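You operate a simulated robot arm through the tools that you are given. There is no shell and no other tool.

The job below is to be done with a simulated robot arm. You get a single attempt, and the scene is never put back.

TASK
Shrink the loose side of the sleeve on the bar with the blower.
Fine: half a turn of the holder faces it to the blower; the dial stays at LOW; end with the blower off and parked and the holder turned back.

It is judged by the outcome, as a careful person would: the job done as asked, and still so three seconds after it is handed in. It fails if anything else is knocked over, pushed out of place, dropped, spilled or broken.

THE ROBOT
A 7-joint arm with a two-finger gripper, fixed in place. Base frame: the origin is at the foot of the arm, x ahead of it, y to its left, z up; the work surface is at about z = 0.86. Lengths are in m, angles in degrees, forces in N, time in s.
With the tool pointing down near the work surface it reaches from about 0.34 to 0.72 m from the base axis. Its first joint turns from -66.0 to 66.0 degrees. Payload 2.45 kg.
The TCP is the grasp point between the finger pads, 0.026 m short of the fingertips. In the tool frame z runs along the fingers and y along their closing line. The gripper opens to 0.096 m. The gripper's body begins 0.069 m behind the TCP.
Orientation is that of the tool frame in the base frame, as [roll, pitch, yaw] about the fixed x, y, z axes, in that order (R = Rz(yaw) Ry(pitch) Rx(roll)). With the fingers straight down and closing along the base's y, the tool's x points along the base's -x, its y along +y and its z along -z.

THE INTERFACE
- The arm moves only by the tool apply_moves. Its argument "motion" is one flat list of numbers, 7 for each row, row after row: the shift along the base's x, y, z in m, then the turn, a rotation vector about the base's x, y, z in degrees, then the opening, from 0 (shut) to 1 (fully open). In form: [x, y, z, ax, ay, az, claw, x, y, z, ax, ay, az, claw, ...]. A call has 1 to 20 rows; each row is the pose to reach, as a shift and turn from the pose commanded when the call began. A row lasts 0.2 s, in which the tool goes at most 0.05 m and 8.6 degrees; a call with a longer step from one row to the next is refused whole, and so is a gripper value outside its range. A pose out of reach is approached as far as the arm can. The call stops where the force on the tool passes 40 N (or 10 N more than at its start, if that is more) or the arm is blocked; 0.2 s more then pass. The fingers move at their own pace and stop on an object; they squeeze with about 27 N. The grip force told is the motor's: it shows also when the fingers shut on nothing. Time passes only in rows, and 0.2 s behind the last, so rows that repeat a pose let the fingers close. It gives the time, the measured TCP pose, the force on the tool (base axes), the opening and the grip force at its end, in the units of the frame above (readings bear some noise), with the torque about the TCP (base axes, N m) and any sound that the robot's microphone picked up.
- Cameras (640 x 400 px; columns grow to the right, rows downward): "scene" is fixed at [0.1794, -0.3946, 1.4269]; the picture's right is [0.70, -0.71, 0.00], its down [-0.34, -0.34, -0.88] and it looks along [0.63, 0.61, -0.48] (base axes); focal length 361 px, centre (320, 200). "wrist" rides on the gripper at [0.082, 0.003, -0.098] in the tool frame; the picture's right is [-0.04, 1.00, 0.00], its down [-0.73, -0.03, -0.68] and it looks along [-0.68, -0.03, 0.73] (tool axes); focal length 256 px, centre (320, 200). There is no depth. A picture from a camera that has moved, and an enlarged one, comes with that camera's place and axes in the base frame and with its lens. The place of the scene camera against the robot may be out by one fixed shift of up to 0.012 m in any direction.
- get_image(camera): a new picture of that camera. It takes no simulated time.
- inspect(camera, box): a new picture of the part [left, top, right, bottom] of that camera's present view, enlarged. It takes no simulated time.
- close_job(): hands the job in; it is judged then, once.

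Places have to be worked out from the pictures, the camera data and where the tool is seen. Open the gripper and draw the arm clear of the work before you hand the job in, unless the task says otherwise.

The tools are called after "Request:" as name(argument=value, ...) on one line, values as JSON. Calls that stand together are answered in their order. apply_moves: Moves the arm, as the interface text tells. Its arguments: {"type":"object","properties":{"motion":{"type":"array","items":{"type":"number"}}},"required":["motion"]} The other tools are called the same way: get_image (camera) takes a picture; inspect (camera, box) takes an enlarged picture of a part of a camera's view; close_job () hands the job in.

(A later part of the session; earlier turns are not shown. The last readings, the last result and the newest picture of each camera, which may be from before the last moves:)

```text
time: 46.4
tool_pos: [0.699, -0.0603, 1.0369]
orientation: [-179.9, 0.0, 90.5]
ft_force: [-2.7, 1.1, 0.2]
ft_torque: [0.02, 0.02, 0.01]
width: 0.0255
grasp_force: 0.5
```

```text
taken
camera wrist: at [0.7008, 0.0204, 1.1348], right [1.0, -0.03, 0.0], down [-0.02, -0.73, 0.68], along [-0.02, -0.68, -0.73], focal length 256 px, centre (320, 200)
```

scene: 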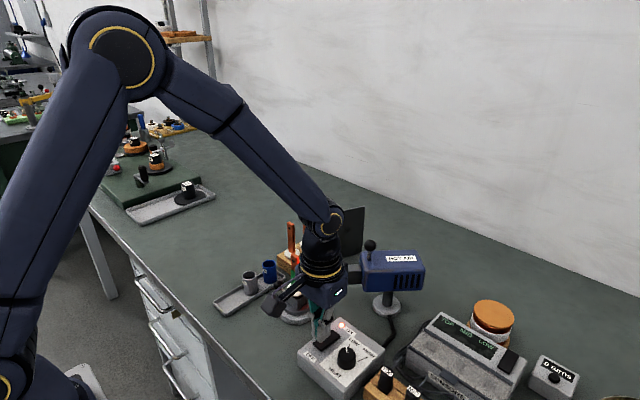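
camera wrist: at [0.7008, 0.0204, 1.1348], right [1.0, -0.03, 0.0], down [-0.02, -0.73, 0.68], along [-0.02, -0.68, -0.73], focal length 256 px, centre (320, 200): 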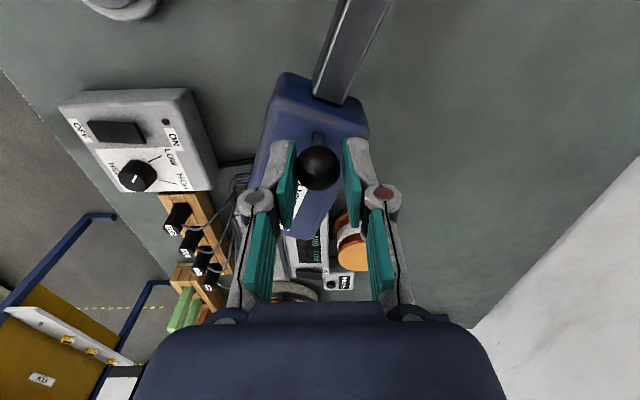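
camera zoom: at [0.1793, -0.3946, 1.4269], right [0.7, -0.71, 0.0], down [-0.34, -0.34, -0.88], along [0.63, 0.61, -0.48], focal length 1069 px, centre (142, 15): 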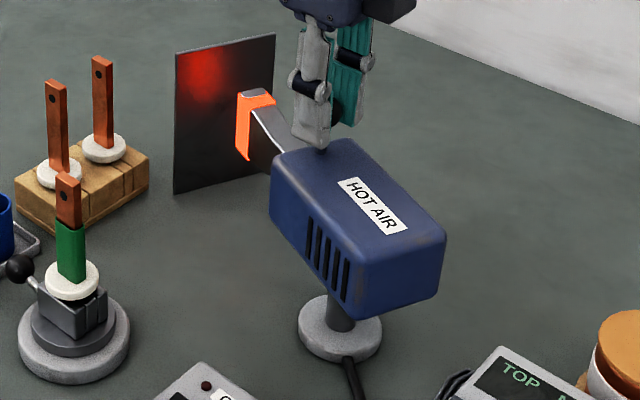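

The blower matches its original parked pose in front of the shield, and the LED is dark. I'll release the knob and rise straight up.

Request:
apply_moves(motion=[0, 0, 0, 0, 0, 0, 0.4, 0, 0, 0, 0, 0, 0, 0.5, 0, 0, 0.015, 0, 0, 0, 0.5, -0.002, 0, 0.05, 0, 0, 0, 0.6, -0.01, 0.01, 0.09, 0, 0, 0, 0.8, -0.04, 0.03, 0.12, 0, 0, 0, 1, -0.08, 0.06, 0.13, 0, 0, 0, 1, -0.12, 0.09, 0.13, 0, 0, 0, 1, -0.155, 0.12, 0.11, 0, 0, 0, 1, -0.158, 0.15, 0.1, 0, 0, 0, 1])

Request:
get_image(camera="wrist")

Request:
inspect(camera="wrist", box=[260, 40, 380, 180])

Request:
inspect(camera="scene", box=[260, 190, 460, 340])

```text
refused: row 7 steps farther than a row can; nothing moved
```

```text
taken
camera wrist: at [0.7008, 0.0204, 1.1348], right [1.0, -0.03, 0.0], down [-0.02, -0.73, 0.68], along [-0.02, -0.68, -0.73], focal length 256 px, centre (320, 200)
```

wrist: 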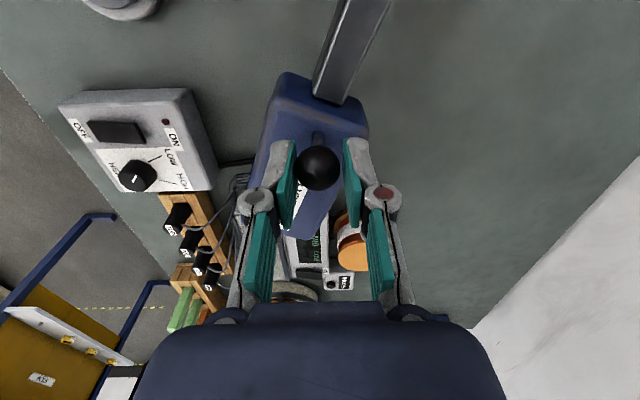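

```text
2.86 times, centred on (320, 110) of wrist
camera zoom: at [0.7008, 0.0204, 1.1348], right [1.0, -0.03, 0.0], down [-0.02, -0.73, 0.68], along [-0.02, -0.68, -0.73], focal length 731 px, centre (320, 457)
```

zoom: 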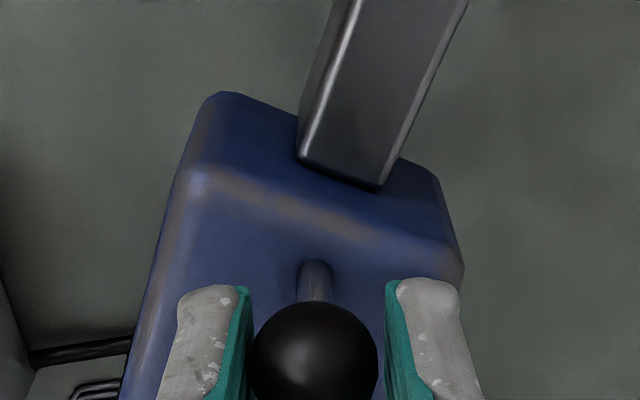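

```text
2.67 times, centred on (360, 265) of scene
camera zoom: at [0.1793, -0.3946, 1.4269], right [0.7, -0.71, 0.0], down [-0.34, -0.34, -0.88], along [0.63, 0.61, -0.48], focal length 962 px, centre (213, 27)
```

zoom: 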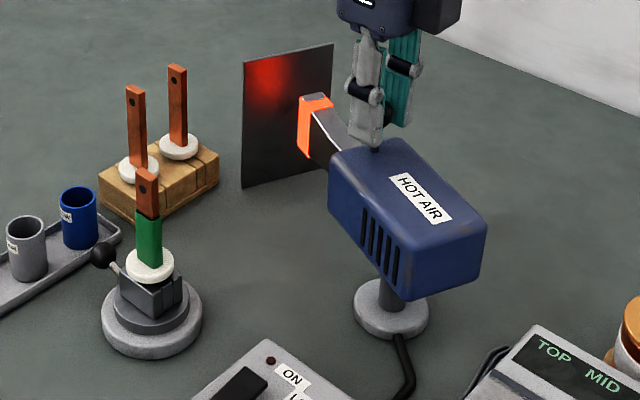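

One step was slightly too long, so nothing moved. I'll resend with smaller steps to release the knob and go look at the sleeve from the +y side.

Request:
apply_moves(motion=[0, 0, 0, 0, 0, 0, 0.4, 0, 0, 0, 0, 0, 0, 0.5, 0, 0, 0.015, 0, 0, 0, 0.5, 0, 0, 0.05, 0, 0, 0, 0.6, -0.01, 0.01, 0.085, 0, 0, 0, 0.8, -0.035, 0.035, 0.11, 0, 0, 0, 1, -0.066, 0.066, 0.12, 0, 0, 0, 1, -0.097, 0.097, 0.12, 0, 0, 0, 1, -0.128, 0.128, 0.11, 0, 0, 0, 1, -0.158, 0.16, 0.1, 0, 0, 0, 1, -0.158, 0.177, 0.09, 0, 0, 0, 1])

Request:
get_image(camera="wrist")

Request:
inspect(camera="wrist", box=[260, 80, 380, 220])

Request:
inspect(camera="scene", box=[260, 190, 460, 340])

```text
time: 48.8
tool_pos: [0.5393, 0.1173, 1.1262]
orientation: [180.0, 0.1, 90.6]
ft_force: [0.0, 0.1, -0.2]
ft_torque: [-0.03, 0.06, 0.0]
width: 0.0963
grasp_force: 0.1
```

```text
taken
camera wrist: at [0.5412, 0.1975, 1.2249], right [1.0, -0.03, 0.0], down [-0.02, -0.73, 0.68], along [-0.02, -0.68, -0.73], focal length 256 px, centre (320, 200)
```

wrist: 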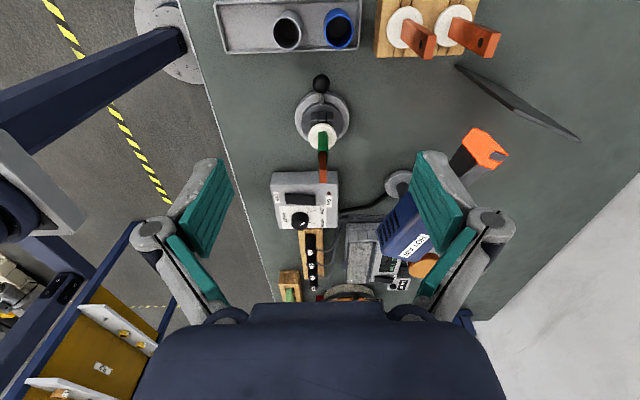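

```text
2.86 times, centred on (320, 150) of wrist
camera zoom: at [0.5412, 0.1975, 1.2249], right [1.0, -0.03, 0.0], down [-0.02, -0.73, 0.68], along [-0.02, -0.68, -0.73], focal length 731 px, centre (320, 343)
```

zoom: 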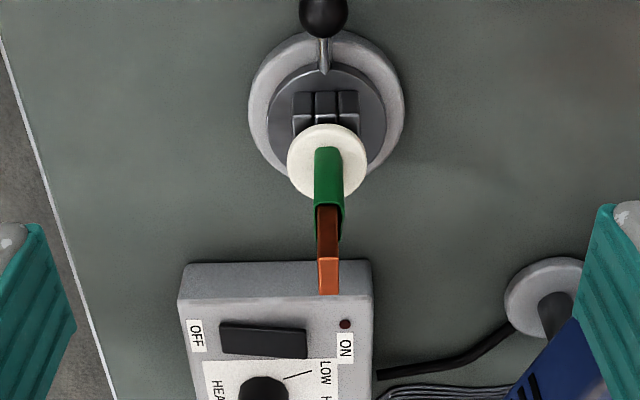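

```text
2.67 times, centred on (360, 265) of scene
camera zoom: at [0.1794, -0.3946, 1.4269], right [0.7, -0.71, 0.0], down [-0.34, -0.34, -0.88], along [0.63, 0.61, -0.48], focal length 962 px, centre (213, 27)
```

zoom: 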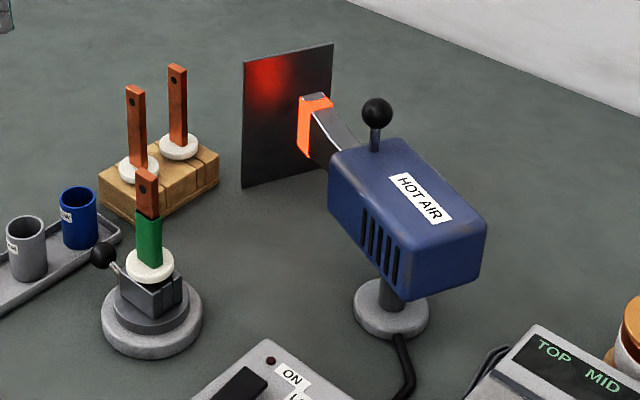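

The former bulge is gone: seen from +y, the sleeve is symmetric and tight on both faces of the bar. I'll zoom in to check for residual gap or scorching before turning the holder back.

Request:
inspect(camera="wrist", box=[295, 115, 350, 190])

Request:
inspect(camera="scene", box=[270, 235, 330, 305])

```text
5.33 times, centred on (322, 152) of wrist
camera zoom: at [0.5412, 0.1975, 1.2249], right [1.0, -0.03, 0.0], down [-0.02, -0.73, 0.68], along [-0.02, -0.68, -0.73], focal length 1365 px, centre (307, 453)
```

zoom: 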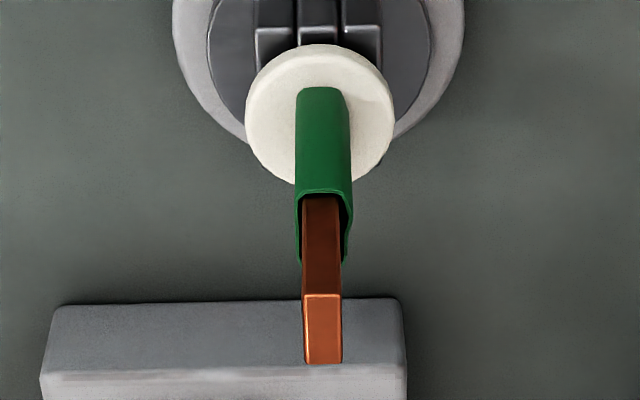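

```text
5.71 times, centred on (300, 270) of scene
camera zoom: at [0.1794, -0.3946, 1.4269], right [0.7, -0.71, 0.0], down [-0.34, -0.34, -0.88], along [0.63, 0.61, -0.48], focal length 2061 px, centre (434, -200)
```

zoom: 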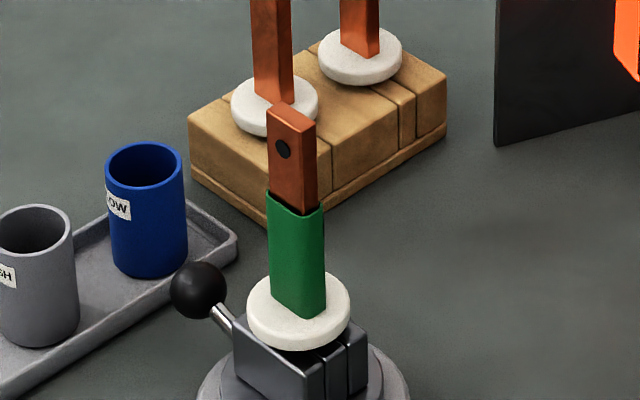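

Request:
inspect(camera="wrist", box=[308, 125, 338, 165])

Request:
inspect(camera="scene", box=[282, 245, 312, 285])

```text
10.00 times, centred on (323, 145) of wrist
camera zoom: at [0.5412, 0.1975, 1.2249], right [1.0, -0.03, 0.0], down [-0.02, -0.73, 0.68], along [-0.02, -0.68, -0.73], focal length 2560 px, centre (290, 750)
```

zoom: 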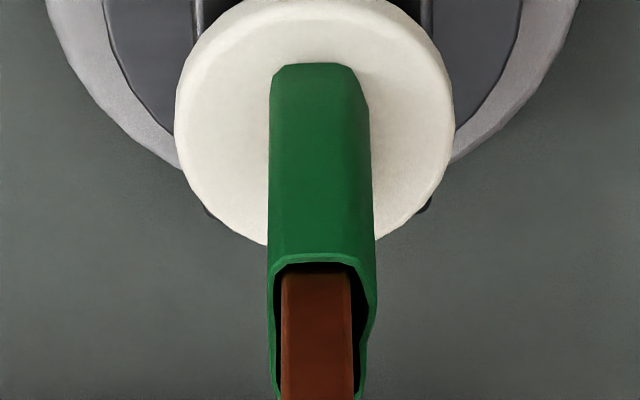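

```text
10.00 times, centred on (297, 265) of scene
camera zoom: at [0.1794, -0.3946, 1.4269], right [0.7, -0.71, 0.0], down [-0.34, -0.34, -0.88], along [0.63, 0.61, -0.48], focal length 3607 px, centre (550, -450)
```

zoom: 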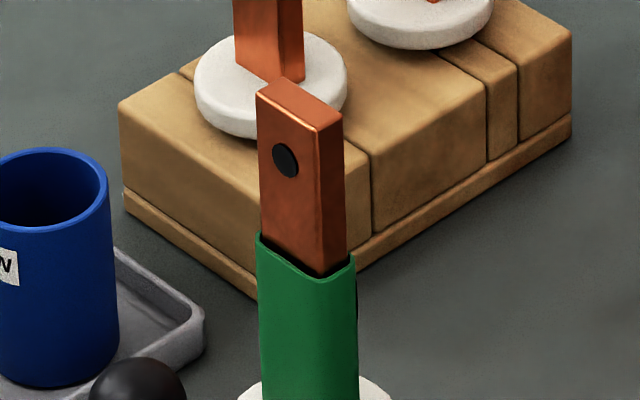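

Measuring the mouth against the earlier view from this pose, the loose side has closed about 88%: outer width about 193 px to 109 px at one scale, where fully snug would be about 98. A slight gap of about 2 mm remains on the blower side, so I'll re-aim for a short extra blast of about 1.3 s. First, back to the knob.

Request:
apply_moves(motion=[0, -0.017, 0.01, 0, 0, 0, 1, 0.03, -0.049, 0.02, 0, 0, 0, 1, 0.061, -0.08, 0.03, 0, 0, 0, 1, 0.092, -0.111, 0.03, 0, 0, 0, 1, 0.123, -0.142, 0.02, 0, 0, 0, 0.8, 0.148, -0.167, -0.005, 0, 0, 0, 0.6, 0.158, -0.177, -0.04, 0, 0, 0, 0.5, 0.158, -0.177, -0.075, 0, 0, 0, 0.5, 0.158, -0.177, -0.09, 0, 0, 0, 0.5])

Request:
get_image(camera="wrist")

```text
time: 50.8
tool_pos: [0.6997, -0.0586, 1.0364]
orientation: [180.0, 0.1, 90.5]
ft_force: [-0.1, 0.1, 0.9]
ft_torque: [0.03, -0.05, 0.03]
width: 0.048
grasp_force: 0.1
```

```text
taken
camera wrist: at [0.701, 0.0209, 1.1348], right [1.0, -0.03, 0.0], down [-0.02, -0.73, 0.68], along [-0.02, -0.68, -0.73], focal length 256 px, centre (320, 200)
```

wrist: 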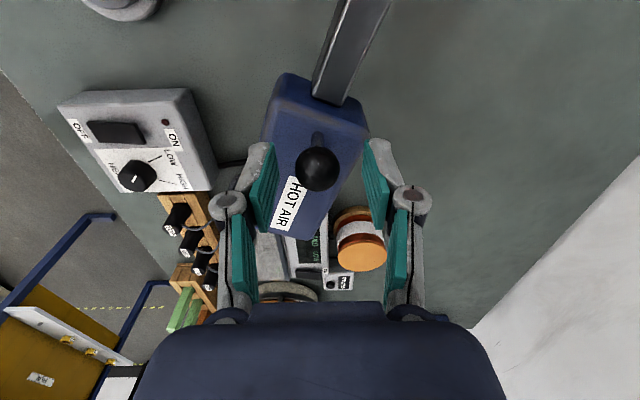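

The knob is centred. I'll cage it and swing the blower back onto the sleeve along the same arc as before.

Request:
apply_moves(motion=[0, 0, 0, 0, 0, 0, 0.3, 0, 0, 0, 0, 0, 0, 0.255, -0.00601, 0.00216, 0, 0, 0, 5, 0.255, -0.01227, 0.00347, 0, 0, 0, 10.5, 0.255, -0.01864, 0.00389, 0, 0, 0, 16, 0.255, -0.02501, 0.00343, 0, 0, 0, 21.5, 0.255, -0.03126, 0.00207, 0, 0, 0, 27, 0.255, -0.03725, -0.00013, 0, 0, 0, 32.5, 0.255, -0.04289, -0.00315, 0, 0, 0, 38, 0.255, -0.04804, -0.00692, 0, 0, 0, 43, 0.255, -0.05154, -0.01021, 0, 0, 0, 47.5, 0.255])

Request:
get_image(camera="wrist")

Request:
inspect(camera="scene", box=[240, 180, 460, 340])

```text
time: 53.2
tool_pos: [0.648, -0.0712, 1.0371]
orientation: [-180.0, 0.0, 138.2]
ft_force: [1.1, 1.5, 0.0]
ft_torque: [0.02, 0.02, -0.02]
width: 0.0256
grasp_force: 0.8
```

```text
taken
camera wrist: at [0.5879, -0.0152, 1.1346], right [0.7, 0.72, 0.0], down [0.53, -0.51, 0.68], along [0.49, -0.47, -0.73], focal length 256 px, centre (320, 200)
```

wrist: 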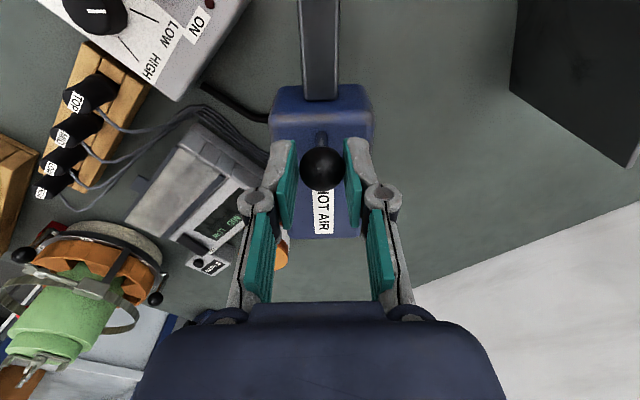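

```text
2.50 times, centred on (350, 260) of scene
camera zoom: at [0.1794, -0.3946, 1.4269], right [0.7, -0.71, 0.0], down [-0.34, -0.34, -0.88], along [0.63, 0.61, -0.48], focal length 902 px, centre (245, 50)
```

zoom: 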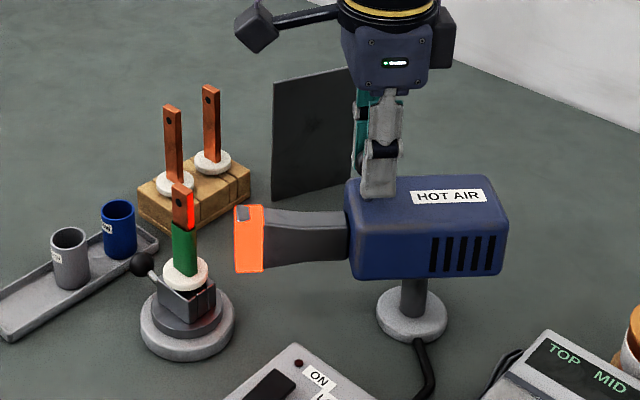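

The aim matches the earlier setting. I'll release the knob and go to hover above the ON end of the switch with the fingers closed.

Request:
apply_moves(motion=[0, 0, 0, 0, 0, 0, 0.4, 0, 0, 0, 0, 0, 0, 0.5, 0, 0, 0.015, 0, 0, 0, 0.5, 0, 0, 0.05, 0, 0, 0, 0.5, -0.01, 0, 0.085, 0, 0, 6, 0.5, -0.04, -0.005, 0.1, 0, 0, 12, 0.5, -0.075, -0.012, 0.1, 0, 0, 18, 0.3, -0.11, -0.02, 0.1, 0, 0, 25, 0.1, -0.134, -0.0255, 0.08, 0, 0, 33, 0, -0.134, -0.0255, 0.04, 0, 0, 40, 0, -0.134, -0.0255, 0, 0, 0, 42, 0, -0.134, -0.0255, -0.045, 0, 0, 42, 0, -0.134, -0.0255, -0.087, 0, 0, 42, 0])

Request:
get_image(camera="wrist")

Request:
inspect(camera="wrist", box=[230, 60, 410, 220])

```text
time: 56.0
tool_pos: [0.5139, -0.0962, 0.9481]
orientation: [-180.0, 0.1, -179.8]
ft_force: [0.2, 1.0, 0.3]
ft_torque: [0.0, 0.02, 0.05]
width: 0.0001
grasp_force: 26.5
```

```text
taken
camera wrist: at [0.4311, -0.0939, 1.0462], right [0.04, 1.0, 0.0], down [0.73, -0.03, 0.68], along [0.68, -0.03, -0.73], focal length 256 px, centre (320, 200)
```

wrist: 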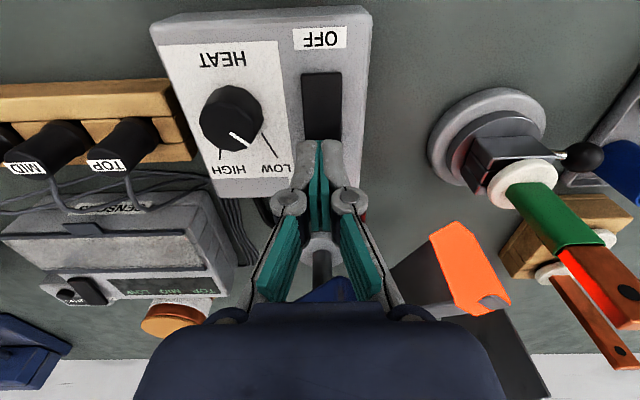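

```text
2.50 times, centred on (320, 140) of wrist
camera zoom: at [0.4311, -0.0939, 1.0462], right [0.04, 1.0, 0.0], down [0.73, -0.03, 0.68], along [0.68, -0.03, -0.73], focal length 640 px, centre (320, 350)
```

zoom: 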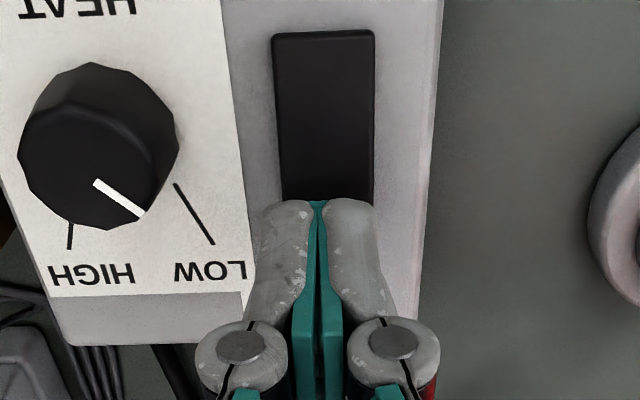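

I'm positioned exactly as before. I'll press ON and check the LED, which costs no time, then follow with the OFF press.

Request:
apply_moves(motion=[0, 0, -0.006, 0, 0, 0, 0, 0, 0, -0.012, 0, 0, 0, 0, 0, 0, -0.015, 0, 0, 0, 0, 0, 0, -0.018, 0, 0, 0, 0])

Request:
inspect(camera="scene", box=[260, 220, 400, 380])

Request:
get_image(camera="wrist")

```text
time: 57.0
tool_pos: [0.5141, -0.0969, 0.934]
orientation: [-180.0, 0.2, -179.9]
ft_force: [-4.9, 2.2, 31.5]
ft_torque: [0.05, 0.52, -0.02]
width: 0.0062
grasp_force: 28.8
```

```text
2.50 times, centred on (330, 300) of scene
camera zoom: at [0.1787, -0.3945, 1.427], right [0.7, -0.71, 0.0], down [-0.34, -0.34, -0.88], along [0.63, 0.61, -0.48], focal length 902 px, centre (295, -50)
```

zoom: 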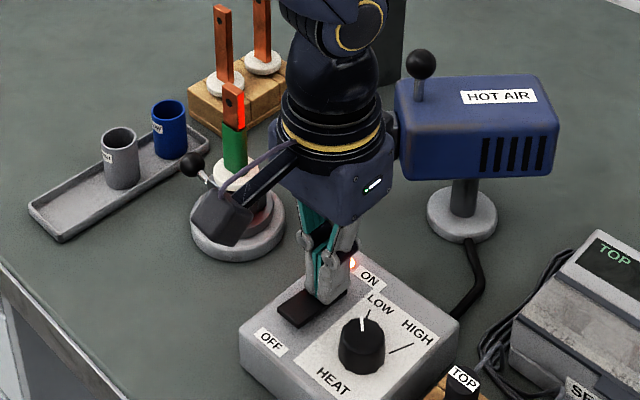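

```text
taken
camera wrist: at [0.4312, -0.0936, 1.0316], right [0.04, 1.0, 0.0], down [0.73, -0.03, 0.68], along [0.68, -0.03, -0.73], focal length 256 px, centre (320, 200)
```

wrist: 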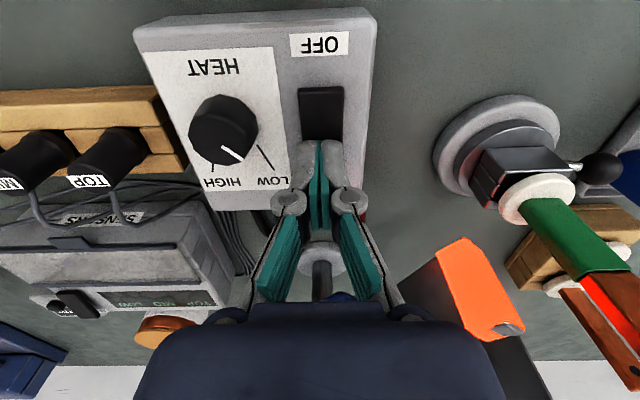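

The LED is lit, so it's blowing. Now I lift, shift over to the OFF end and press it in one smooth motion.

Request:
apply_moves(motion=[0, 0, 0.02, 0, 0, 0, 0, -0.029, 0.0005, 0.022, 0, 0, 0, 0, -0.029, 0.0005, 0.014, 0, 0, 0, 0, -0.029, 0.0005, 0.008, 0, 0, 0, 0, -0.029, 0.0005, 0.004, 0, 0, 0, 0, -0.029, 0.0005, 0.001, 0, 0, 0, 0])

Request:
inspect(camera="scene", box=[260, 220, 400, 380])

Request:
get_image(camera="wrist")

```text
time: 58.4
tool_pos: [0.4847, -0.0955, 0.9332]
orientation: [179.9, 0.0, -179.9]
ft_force: [-6.0, 1.8, 15.7]
ft_torque: [0.04, -0.05, 0.02]
width: 0.006
grasp_force: 28.6
```

```text
2.50 times, centred on (330, 300) of scene
camera zoom: at [0.1789, -0.3945, 1.427], right [0.7, -0.71, 0.0], down [-0.34, -0.34, -0.88], along [0.63, 0.61, -0.48], focal length 902 px, centre (295, -50)
```

zoom: 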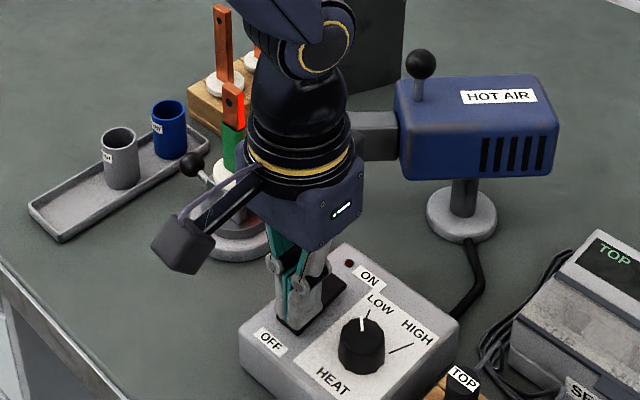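

```text
taken
camera wrist: at [0.4021, -0.0934, 1.0315], right [0.04, 1.0, 0.0], down [0.73, -0.03, 0.68], along [0.68, -0.03, -0.73], focal length 256 px, centre (320, 200)
```

wrist: 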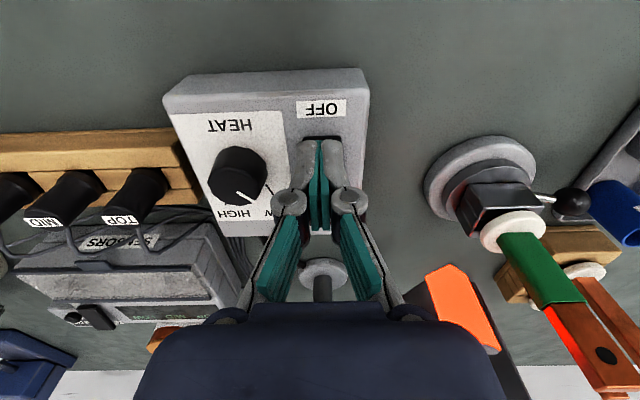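

OFF again with the LED dark; the extra blast was about 1.4 s. I'll lift clear and view the sleeve from the +y side for the same measurement.

Request:
apply_moves(motion=[0, 0, 0.045, 0, 0, 0, 0, 0, 0, 0.09, 0, 0, -5, 0.2, 0.005, 0.01, 0.135, 0, 0, -13, 0.4, 0.01, 0.03, 0.17, 0, 0, -21, 0.6, 0.016, 0.055, 0.195, 0, 0, -29, 0.8, 0.022, 0.08, 0.195, 0, 0, -37, 1, 0.028, 0.105, 0.195, 0, 0, -45, 1, 0.034, 0.13, 0.195, 0, 0, -53, 1, 0.04, 0.155, 0.195, 0, 0, -61, 1, 0.046, 0.18, 0.195, 0, 0, -69, 1, 0.052, 0.2, 0.195, 0, 0, -77, 1, 0.0555, 0.213, 0.195, 0, 0, -85, 1, 0.0555, 0.213, 0.195, 0, 0, -90, 1])

Request:
inspect(camera="wrist", box=[308, 125, 338, 165])

Request:
get_image(camera="wrist")

Request:
inspect(camera="scene", box=[282, 245, 312, 285])

```text
time: 61.2
tool_pos: [0.5401, 0.1178, 1.1276]
orientation: [180.0, -0.1, 89.8]
ft_force: [0.7, -1.0, 0.1]
ft_torque: [0.0, -0.02, 0.0]
width: 0.0958
grasp_force: 0.1
```

```text
10.00 times, centred on (323, 145) of wrist
camera zoom: at [0.543, 0.198, 1.2256], right [1.0, -0.04, 0.0], down [-0.03, -0.73, 0.68], along [-0.03, -0.68, -0.73], focal length 2560 px, centre (290, 750)
```

zoom: 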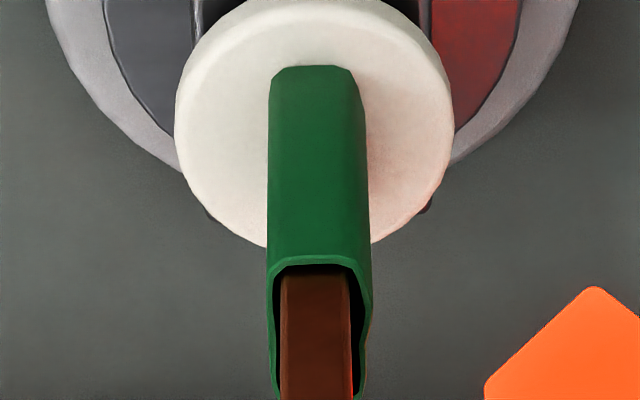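

```text
taken
camera wrist: at [0.543, 0.198, 1.2256], right [1.0, -0.04, 0.0], down [-0.03, -0.73, 0.68], along [-0.03, -0.68, -0.73], focal length 256 px, centre (320, 200)
```

wrist: 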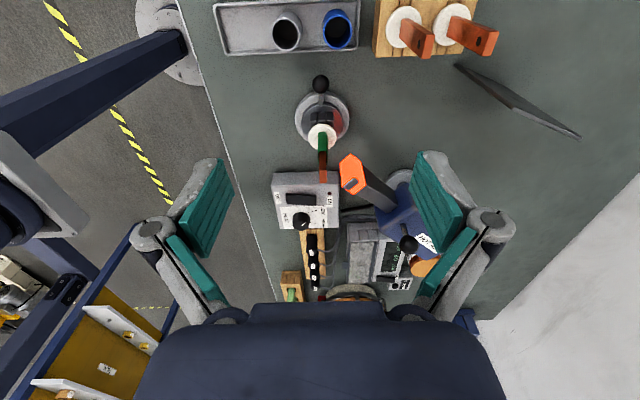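

```text
10.00 times, centred on (297, 265) of scene
camera zoom: at [0.1794, -0.3946, 1.4269], right [0.7, -0.71, 0.0], down [-0.34, -0.34, -0.88], along [0.63, 0.61, -0.48], focal length 3607 px, centre (550, -450)
```

zoom: 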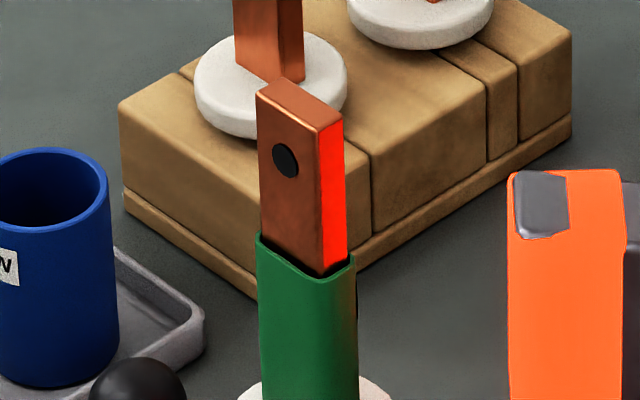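

The gap shrank further. The -y end now matches the originally tight side, and only about 1 mm of extra looseness remains at the +x/+y corner; there's no discoloration. The nozzle is still aimed, so one more short burst on LOW will finish that corner. I'll return to the ON end.

Request:
apply_moves(motion=[-0.002, -0.02, 0, 0, 0, 8, 1, -0.005, -0.045, 0, 0, 0, 16, 0.8, -0.008, -0.07, 0, 0, 0, 24, 0.6, -0.011, -0.095, 0, 0, 0, 32, 0.4, -0.014, -0.12, 0, 0, 0, 40, 0.2, -0.017, -0.145, 0, 0, 0, 48, 0, -0.02, -0.17, 0, 0, 0, 56, 0, -0.023, -0.19, 0, 0, 0, 64, 0, -0.0265, -0.2135, -0.03, 0, 0, 72, 0, -0.0265, -0.2135, -0.06, 0, 0, 80, 0, -0.0265, -0.2135, -0.1, 0, 0, 88, 0, -0.0265, -0.2135, -0.14, 0, 0, 90, 0, -0.0265, -0.2135, -0.178, 0, 0, 90, 0])

Request:
get_image(camera="wrist")

Request:
inspect(camera="wrist", box=[450, 150, 590, 300])

```text
time: 64.0
tool_pos: [0.5136, -0.0952, 0.9488]
orientation: [180.0, 0.1, -180.0]
ft_force: [-0.1, -0.2, -0.7]
ft_torque: [0.02, -0.01, -0.01]
width: 0.0
grasp_force: 27.0
```

```text
taken
camera wrist: at [0.4313, -0.0936, 1.0478], right [0.04, 1.0, 0.0], down [0.73, -0.03, 0.68], along [0.68, -0.03, -0.73], focal length 256 px, centre (320, 200)
```

wrist: 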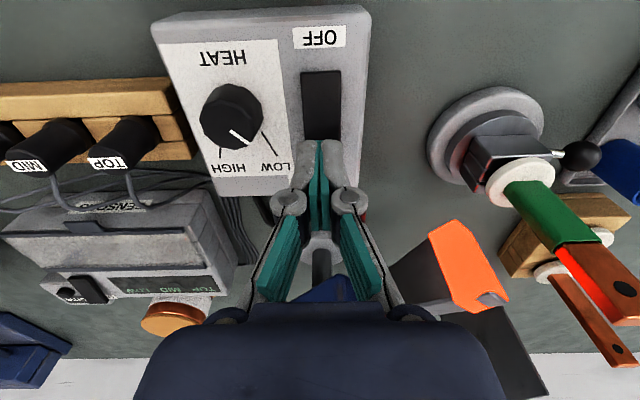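

```text
2.67 times, centred on (520, 225) of wrist
camera zoom: at [0.4313, -0.0936, 1.0478], right [0.04, 1.0, 0.0], down [0.73, -0.03, 0.68], along [0.68, -0.03, -0.73], focal length 683 px, centre (-213, 133)
```

zoom: 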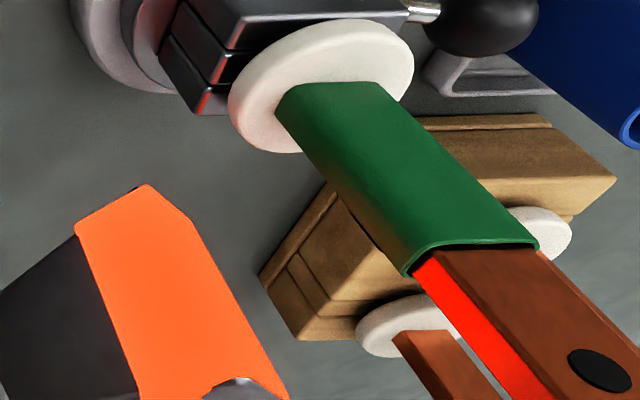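

The sleeve is clean and tight here. Pressing ON for the finishing burst.

Request:
apply_moves(motion=[0, 0, -0.006, 0, 0, 0, 0, 0, 0, -0.012, 0, 0, 0, 0, 0, 0, -0.015, 0, 0, 0, 0, 0, 0, -0.018, 0, 0, 0, 0])

Request:
inspect(camera="scene", box=[260, 220, 400, 380])

```text
time: 65.0
tool_pos: [0.5148, -0.0954, 0.9335]
orientation: [-179.9, 0.2, 179.9]
ft_force: [-5.6, 1.3, 29.0]
ft_torque: [0.03, 0.48, 0.01]
width: 0.0061
grasp_force: 28.4
```

```text
2.50 times, centred on (330, 300) of scene
camera zoom: at [0.1787, -0.3945, 1.427], right [0.7, -0.71, 0.0], down [-0.34, -0.34, -0.88], along [0.63, 0.61, -0.48], focal length 902 px, centre (295, -50)
```

zoom: 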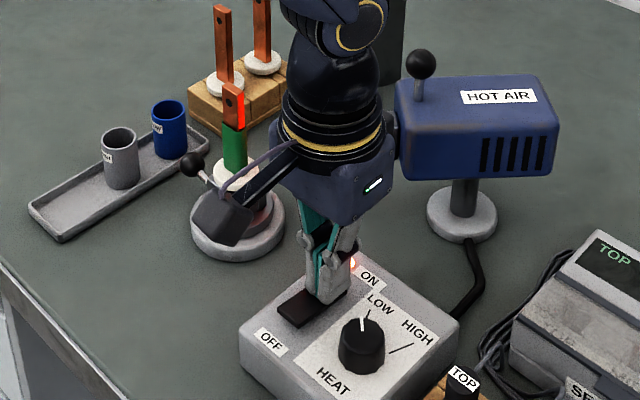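

The LED is lit. I'll lift, hold briefly over the OFF end, then press OFF.

Request:
apply_moves(motion=[0, 0, 0.02, 0, 0, 0, 0, -0.029, 0.0005, 0.022, 0, 0, 0, 0, -0.029, 0.0005, 0.022, 0, 0, 0, 0, -0.029, 0.0005, 0.022, 0, 0, 0, 0, -0.029, 0.0005, 0.014, 0, 0, 0, 0, -0.029, 0.0005, 0.008, 0, 0, 0, 0, -0.029, 0.0005, 0.004, 0, 0, 0, 0, -0.029, 0.0005, 0.001, 0, 0, 0, 0])

Request:
inspect(camera="scene", box=[260, 220, 400, 380])

```text
time: 66.8
tool_pos: [0.4847, -0.0962, 0.933]
orientation: [180.0, 0.1, -179.8]
ft_force: [-6.3, 0.1, 19.4]
ft_torque: [-0.01, -0.08, -0.02]
width: 0.006
grasp_force: 29.3
```

```text
2.50 times, centred on (330, 300) of scene
camera zoom: at [0.1789, -0.3945, 1.427], right [0.7, -0.71, 0.0], down [-0.34, -0.34, -0.88], along [0.63, 0.61, -0.48], focal length 902 px, centre (295, -50)
```

zoom: 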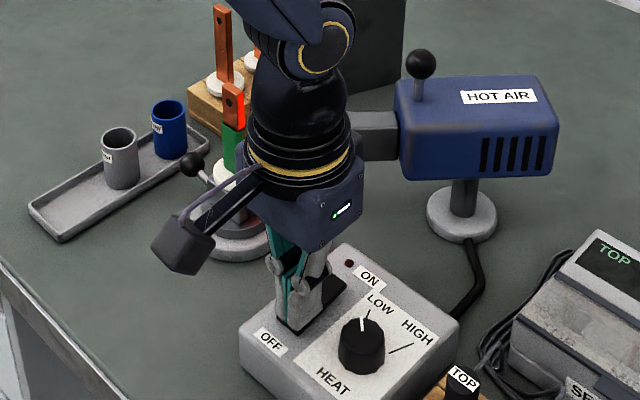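

OFF, with the LED dark. I'll lift and go straight back to the knob to park the blower.

Request:
apply_moves(motion=[0, 0, 0.045, 0, 0, 0, 0, 0, 0, 0.09, 0, 0, -4, 0, 0.005, 0, 0.135, 0, 0, -10, 0.2, 0.03, 0.005, 0.17, 0, 0, -16, 0.4, 0.065, 0.01, 0.19, 0, 0, -22, 0.6, 0.1, 0.015, 0.195, 0, 0, -28, 0.6, 0.135, 0.02, 0.195, 0, 0, -34, 0.6, 0.163, 0.025, 0.18, 0, 0, -40, 0.6, 0.163, 0.025, 0.15, 0, 0, -42, 0.6, 0.163, 0.025, 0.12, 0, 0, -42, 0.5, 0.163, 0.025, 0.104, 0, 0, -42, 0.5])

Request:
get_image(camera="wrist")

Request:
inspect(camera="scene", box=[260, 220, 400, 380])

```text
time: 69.2
tool_pos: [0.6486, -0.0712, 1.0365]
orientation: [180.0, 0.0, 138.0]
ft_force: [0.1, -0.8, 0.6]
ft_torque: [0.0, 0.01, -0.03]
width: 0.0479
grasp_force: 0.1
```

```text
taken
camera wrist: at [0.5889, -0.0145, 1.1338], right [0.7, 0.72, 0.0], down [0.53, -0.51, 0.68], along [0.49, -0.47, -0.73], focal length 256 px, centre (320, 200)
```

wrist: 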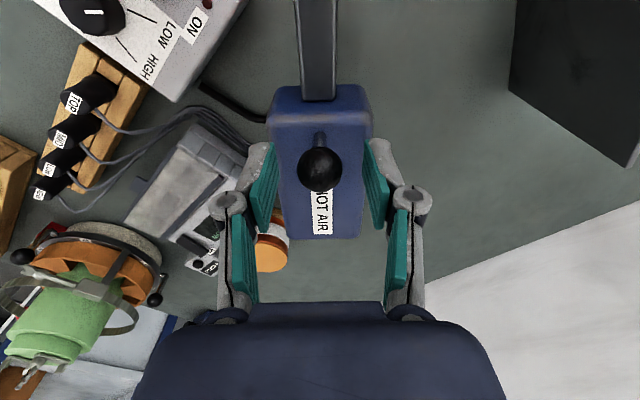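

```text
2.50 times, centred on (330, 300) of scene
camera zoom: at [0.1794, -0.3946, 1.4269], right [0.7, -0.71, 0.0], down [-0.34, -0.34, -0.88], along [0.63, 0.61, -0.48], focal length 902 px, centre (295, -50)
```

zoom: 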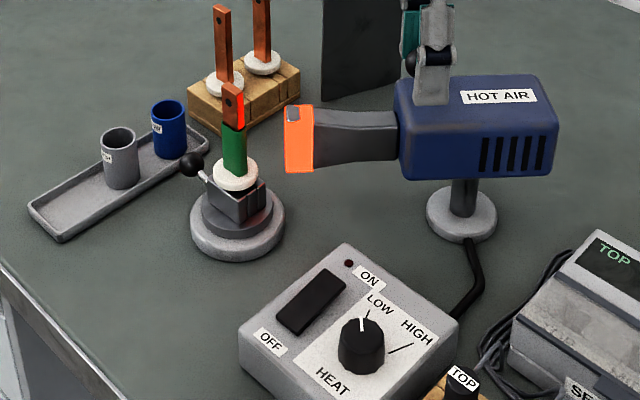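

The ball is centred and the switch is confirmed off. I'll cage the knob and swing the blower back to its parked angle, exactly as I did earlier.

Request:
apply_moves(motion=[0, 0, 0, 0, 0, 0, 0.3, 0, 0, 0, 0, 0, 0, 0.25, 0.00349, 0.00328, 0, 0, 0, -4, 0.25, 0.00731, 0.00618, 0, 0, 0, -8.5, 0.25, 0.01284, 0.0094, 0, 0, 0, -14, 0.25, 0.01876, 0.01181, 0, 0, 0, -20, 0.25, 0.02495, 0.01338, 0, 0, 0, -25.5, 0.25, 0.0313, 0.01407, 0, 0, 0, -31, 0.25, 0.03769, 0.01387, 0, 0, 0, -36.5, 0.25, 0.04398, 0.01278, 0, 0, 0, -42.5, 0.25, 0.04706, 0.01191, 0, 0, 0, -44.5, 0.25, 0.05007, 0.01083, 0, 0, 0, -47.5, 0.25, 0.05154, 0.01021, 0, 0, 0, -47.5, 0.25])

Request:
inspect(camera="scene", box=[320, 195, 440, 330])

Request:
get_image(camera="wrist")

```text
time: 72.0
tool_pos: [0.6982, -0.0607, 1.0371]
orientation: [179.9, 0.0, 90.4]
ft_force: [-2.3, 0.8, -0.1]
ft_torque: [0.01, 0.01, -0.04]
width: 0.026
grasp_force: 1.3
```

```text
2.96 times, centred on (380, 262) of scene
camera zoom: at [0.1793, -0.3946, 1.4269], right [0.7, -0.71, 0.0], down [-0.34, -0.34, -0.88], along [0.63, 0.61, -0.48], focal length 1069 px, centre (142, 15)
```

zoom: 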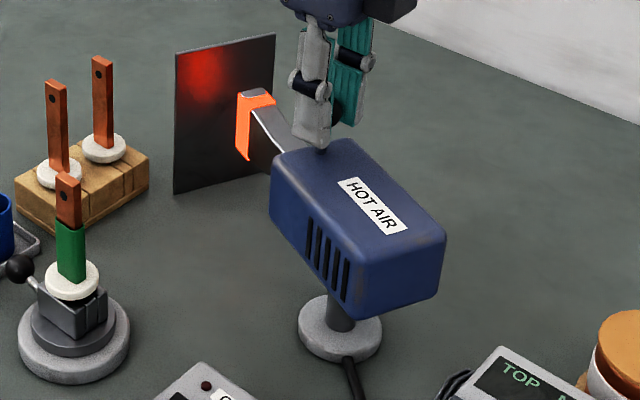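

```text
taken
camera wrist: at [0.7009, 0.0201, 1.1351], right [1.0, -0.03, 0.0], down [-0.02, -0.73, 0.68], along [-0.02, -0.68, -0.73], focal length 256 px, centre (320, 200)
```

wrist: 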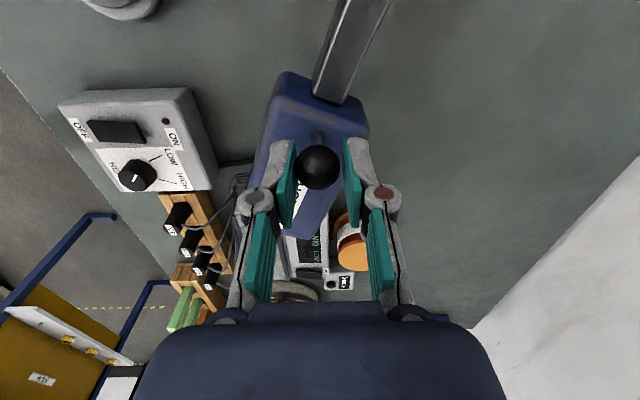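

Parked, with the body edges matching the original picture. I'll release, rise, and check the sleeve from +y again.

Request:
apply_moves(motion=[0, 0, 0, 0, 0, 0, 0.4, 0, 0, 0, 0, 0, 0, 0.5, 0, 0, 0.015, 0, 0, 0, 0.5, 0, 0, 0.05, 0, 0, 0, 0.6, -0.01, 0.01, 0.085, 0, 0, 0, 0.8, -0.035, 0.035, 0.11, 0, 0, 0, 1, -0.066, 0.066, 0.12, 0, 0, 0, 1, -0.097, 0.097, 0.12, 0, 0, 0, 1, -0.128, 0.128, 0.11, 0, 0, 0, 1, -0.158, 0.16, 0.1, 0, 0, 0, 1, -0.158, 0.177, 0.09, 0, 0, 0, 1])

Request:
inspect(camera="wrist", box=[308, 125, 338, 165])

Request:
get_image(camera="wrist")

Request:
inspect(camera="scene", box=[260, 190, 460, 340])

```text
time: 74.4
tool_pos: [0.5409, 0.116, 1.1256]
orientation: [-180.0, 0.0, 90.6]
ft_force: [-0.2, -0.3, -0.5]
ft_torque: [-0.03, 0.02, 0.02]
width: 0.0959
grasp_force: 0.1
```

```text
10.00 times, centred on (323, 145) of wrist
camera zoom: at [0.5427, 0.1969, 1.2252], right [1.0, -0.03, 0.0], down [-0.02, -0.73, 0.68], along [-0.02, -0.68, -0.73], focal length 2560 px, centre (290, 750)
```

zoom: 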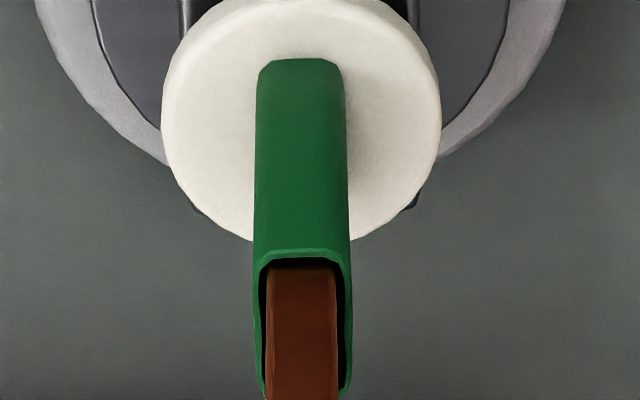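

```text
taken
camera wrist: at [0.5427, 0.1969, 1.2252], right [1.0, -0.03, 0.0], down [-0.02, -0.73, 0.68], along [-0.02, -0.68, -0.73], focal length 256 px, centre (320, 200)
```

wrist: 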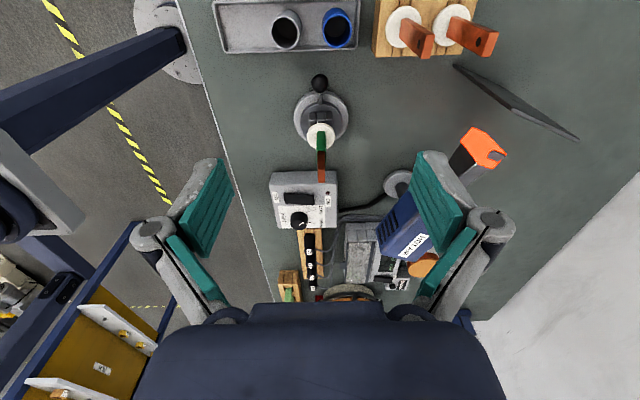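

```text
2.67 times, centred on (360, 265) of scene
camera zoom: at [0.1794, -0.3946, 1.4269], right [0.7, -0.71, 0.0], down [-0.34, -0.34, -0.88], along [0.63, 0.61, -0.48], focal length 962 px, centre (213, 27)
```

zoom: 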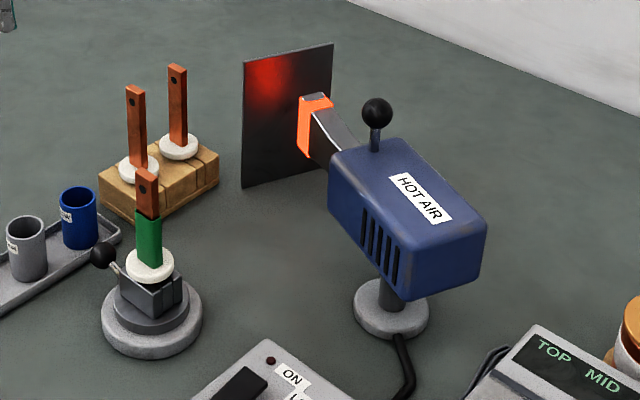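

The mouth is now symmetric, about 13 px margin on one side and 14 px on the other, with clean green all over, so the loose side is fully shrunk. Next I'll go down around the lever ball, near (0.539, 0.090), to turn the holder back.

Request:
apply_moves(motion=[-0.002, -0.0265, -0.01, 0, 0, 0, 0.8, -0.002, -0.0265, -0.05, 0, 0, 0, 0.6, -0.002, -0.0265, -0.1, 0, 0, 0, 0.6, -0.002, -0.0265, -0.14, 0, 0, 0, 0.6, -0.002, -0.0265, -0.18, 0, 0, 0, 0.6, -0.002, -0.0265, -0.205, 0, 0, 0, 0.6, -0.002, -0.0265, -0.22, 0, 0, 0, 0.5])

Request:
get_image(camera="wrist")

Request:
inspect(camera="scene", box=[200, 180, 380, 340])

```text
time: 76.0
tool_pos: [0.5388, 0.0898, 0.9067]
orientation: [-180.0, 0.0, 90.5]
ft_force: [0.1, -0.3, -0.1]
ft_torque: [0.02, 0.05, -0.02]
width: 0.0479
grasp_force: 0.1
```

```text
taken
camera wrist: at [0.541, 0.1701, 1.0048], right [1.0, -0.03, 0.0], down [-0.02, -0.73, 0.68], along [-0.02, -0.68, -0.73], focal length 256 px, centre (320, 200)
```

wrist: 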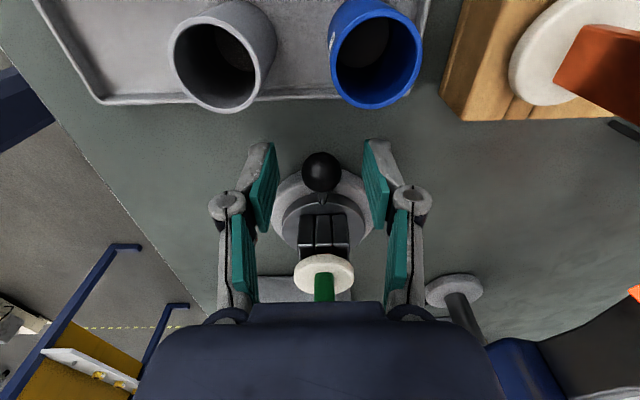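

```text
2.50 times, centred on (290, 260) of scene
camera zoom: at [0.1794, -0.3946, 1.4269], right [0.7, -0.71, 0.0], down [-0.34, -0.34, -0.88], along [0.63, 0.61, -0.48], focal length 902 px, centre (395, 50)
```

zoom: 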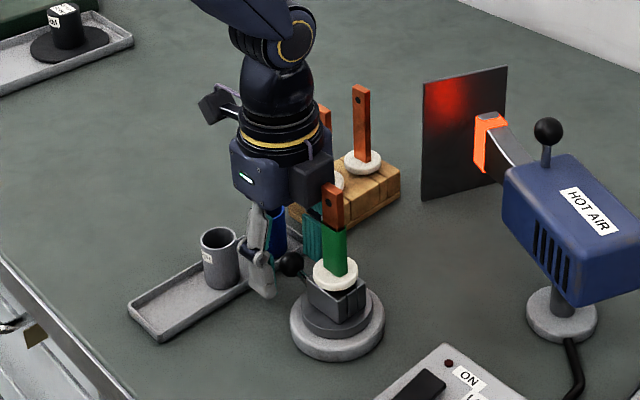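

The ball is centred between the fingers. I'll cage it and turn the holder back along the same -x side, first 80°.

Request:
apply_moves(motion=[0, 0, 0, 0, 0, 0, 0.3, 0, 0, 0, 0, 0, 0, 0.235, -0.00839, -0.00059, 0, 0, 0, 8, 0.235, -0.01662, -0.00234, 0, 0, 0, 16, 0.235, -0.02453, -0.00521, 0, 0, 0, 24, 0.235, -0.03195, -0.00916, 0, 0, 0, 32, 0.235, -0.03876, -0.01411, 0, 0, 0, 40, 0.235, -0.04481, -0.01995, 0, 0, 0, 48, 0.235, -0.04999, -0.02658, 0, 0, 0, 56, 0.235, -0.0542, -0.03387, 0, 0, 0, 64, 0.235, -0.05735, -0.04167, 0, 0, 0, 72, 0.235, -0.05938, -0.04983, 0, 0, 0, 80, 0.235])

Request:
get_image(camera="wrist")

```text
time: 78.6
tool_pos: [0.4801, 0.0395, 0.9064]
orientation: [-180.0, 0.0, 170.8]
ft_force: [-0.4, 0.1, -0.2]
ft_torque: [-0.01, 0.01, 0.01]
width: 0.0224
grasp_force: 0.2
```

```text
taken
camera wrist: at [0.3989, 0.0554, 1.0049], right [0.2, 0.98, 0.0], down [0.72, -0.15, 0.68], along [0.67, -0.14, -0.73], focal length 256 px, centre (320, 200)
```

wrist: 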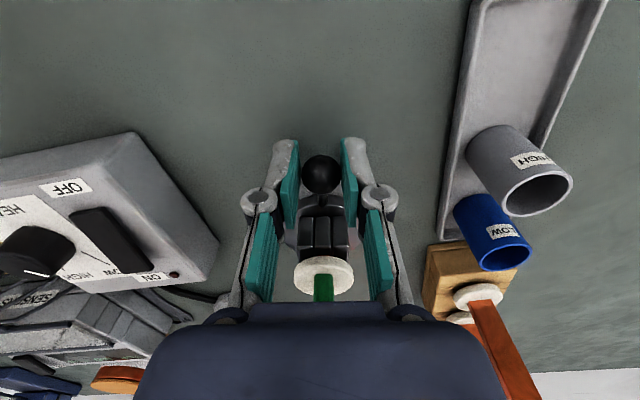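

Halfway back and smooth. I'll continue to the original lever direction at -y, with about 2° extra to take up cage play.

Request:
apply_moves(motion=[-0.00088, -0.00837, 0, 0, 0, 8, 0.235, -0.00059, -0.01677, 0, 0, 0, 16, 0.235, 0.00088, -0.02506, 0, 0, 0, 24, 0.235, 0.00348, -0.03306, 0, 0, 0, 32, 0.235, 0.00716, -0.04062, 0, 0, 0, 40, 0.235, 0.01187, -0.0476, 0, 0, 0, 48, 0.235, 0.0175, -0.05385, 0, 0, 0, 56, 0.235, 0.02394, -0.05926, 0, 0, 0, 64, 0.235, 0.03107, -0.06371, 0, 0, 0, 72, 0.235, 0.03876, -0.06713, 0, 0, 0, 80, 0.235, 0.04685, -0.06945, 0, 0, 0, 88, 0.235, 0.05518, -0.07063, 0, 0, 0, 95, 0.235, 0.06149, -0.07073, 0, 0, 0, 99.5, 0.235])

Request:
get_image(camera="wrist")

Request:
inspect(camera="scene", box=[240, 200, 400, 340])

```text
time: 81.4
tool_pos: [0.5406, -0.0303, 0.9068]
orientation: [179.9, 0.0, -89.9]
ft_force: [-1.2, 0.3, -0.6]
ft_torque: [-0.02, 0.01, 0.01]
width: 0.0231
grasp_force: 0.3
```

```text
taken
camera wrist: at [0.5372, -0.1132, 1.005], right [-1.0, 0.04, 0.0], down [0.03, 0.73, 0.68], along [0.02, 0.68, -0.73], focal length 256 px, centre (320, 200)
```

wrist: 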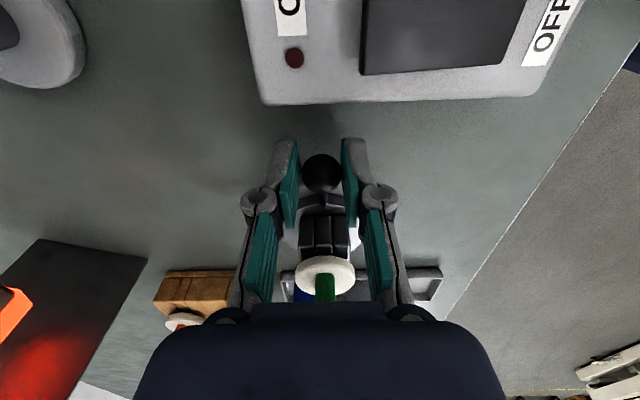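

```text
2.86 times, centred on (320, 270) of scene
camera zoom: at [0.1793, -0.3946, 1.4269], right [0.7, -0.71, 0.0], down [-0.34, -0.34, -0.88], along [0.63, 0.61, -0.48], focal length 1031 px, centre (320, 0)
```

zoom: 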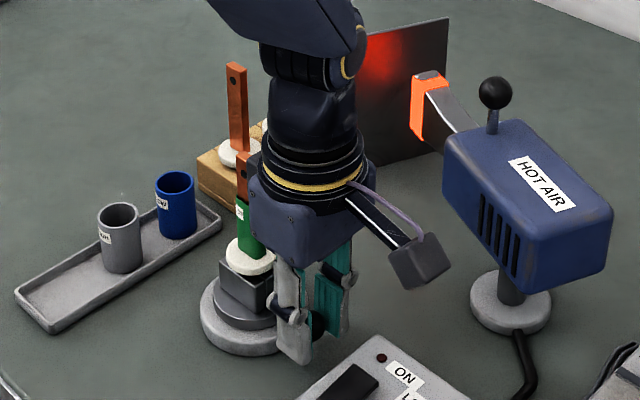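

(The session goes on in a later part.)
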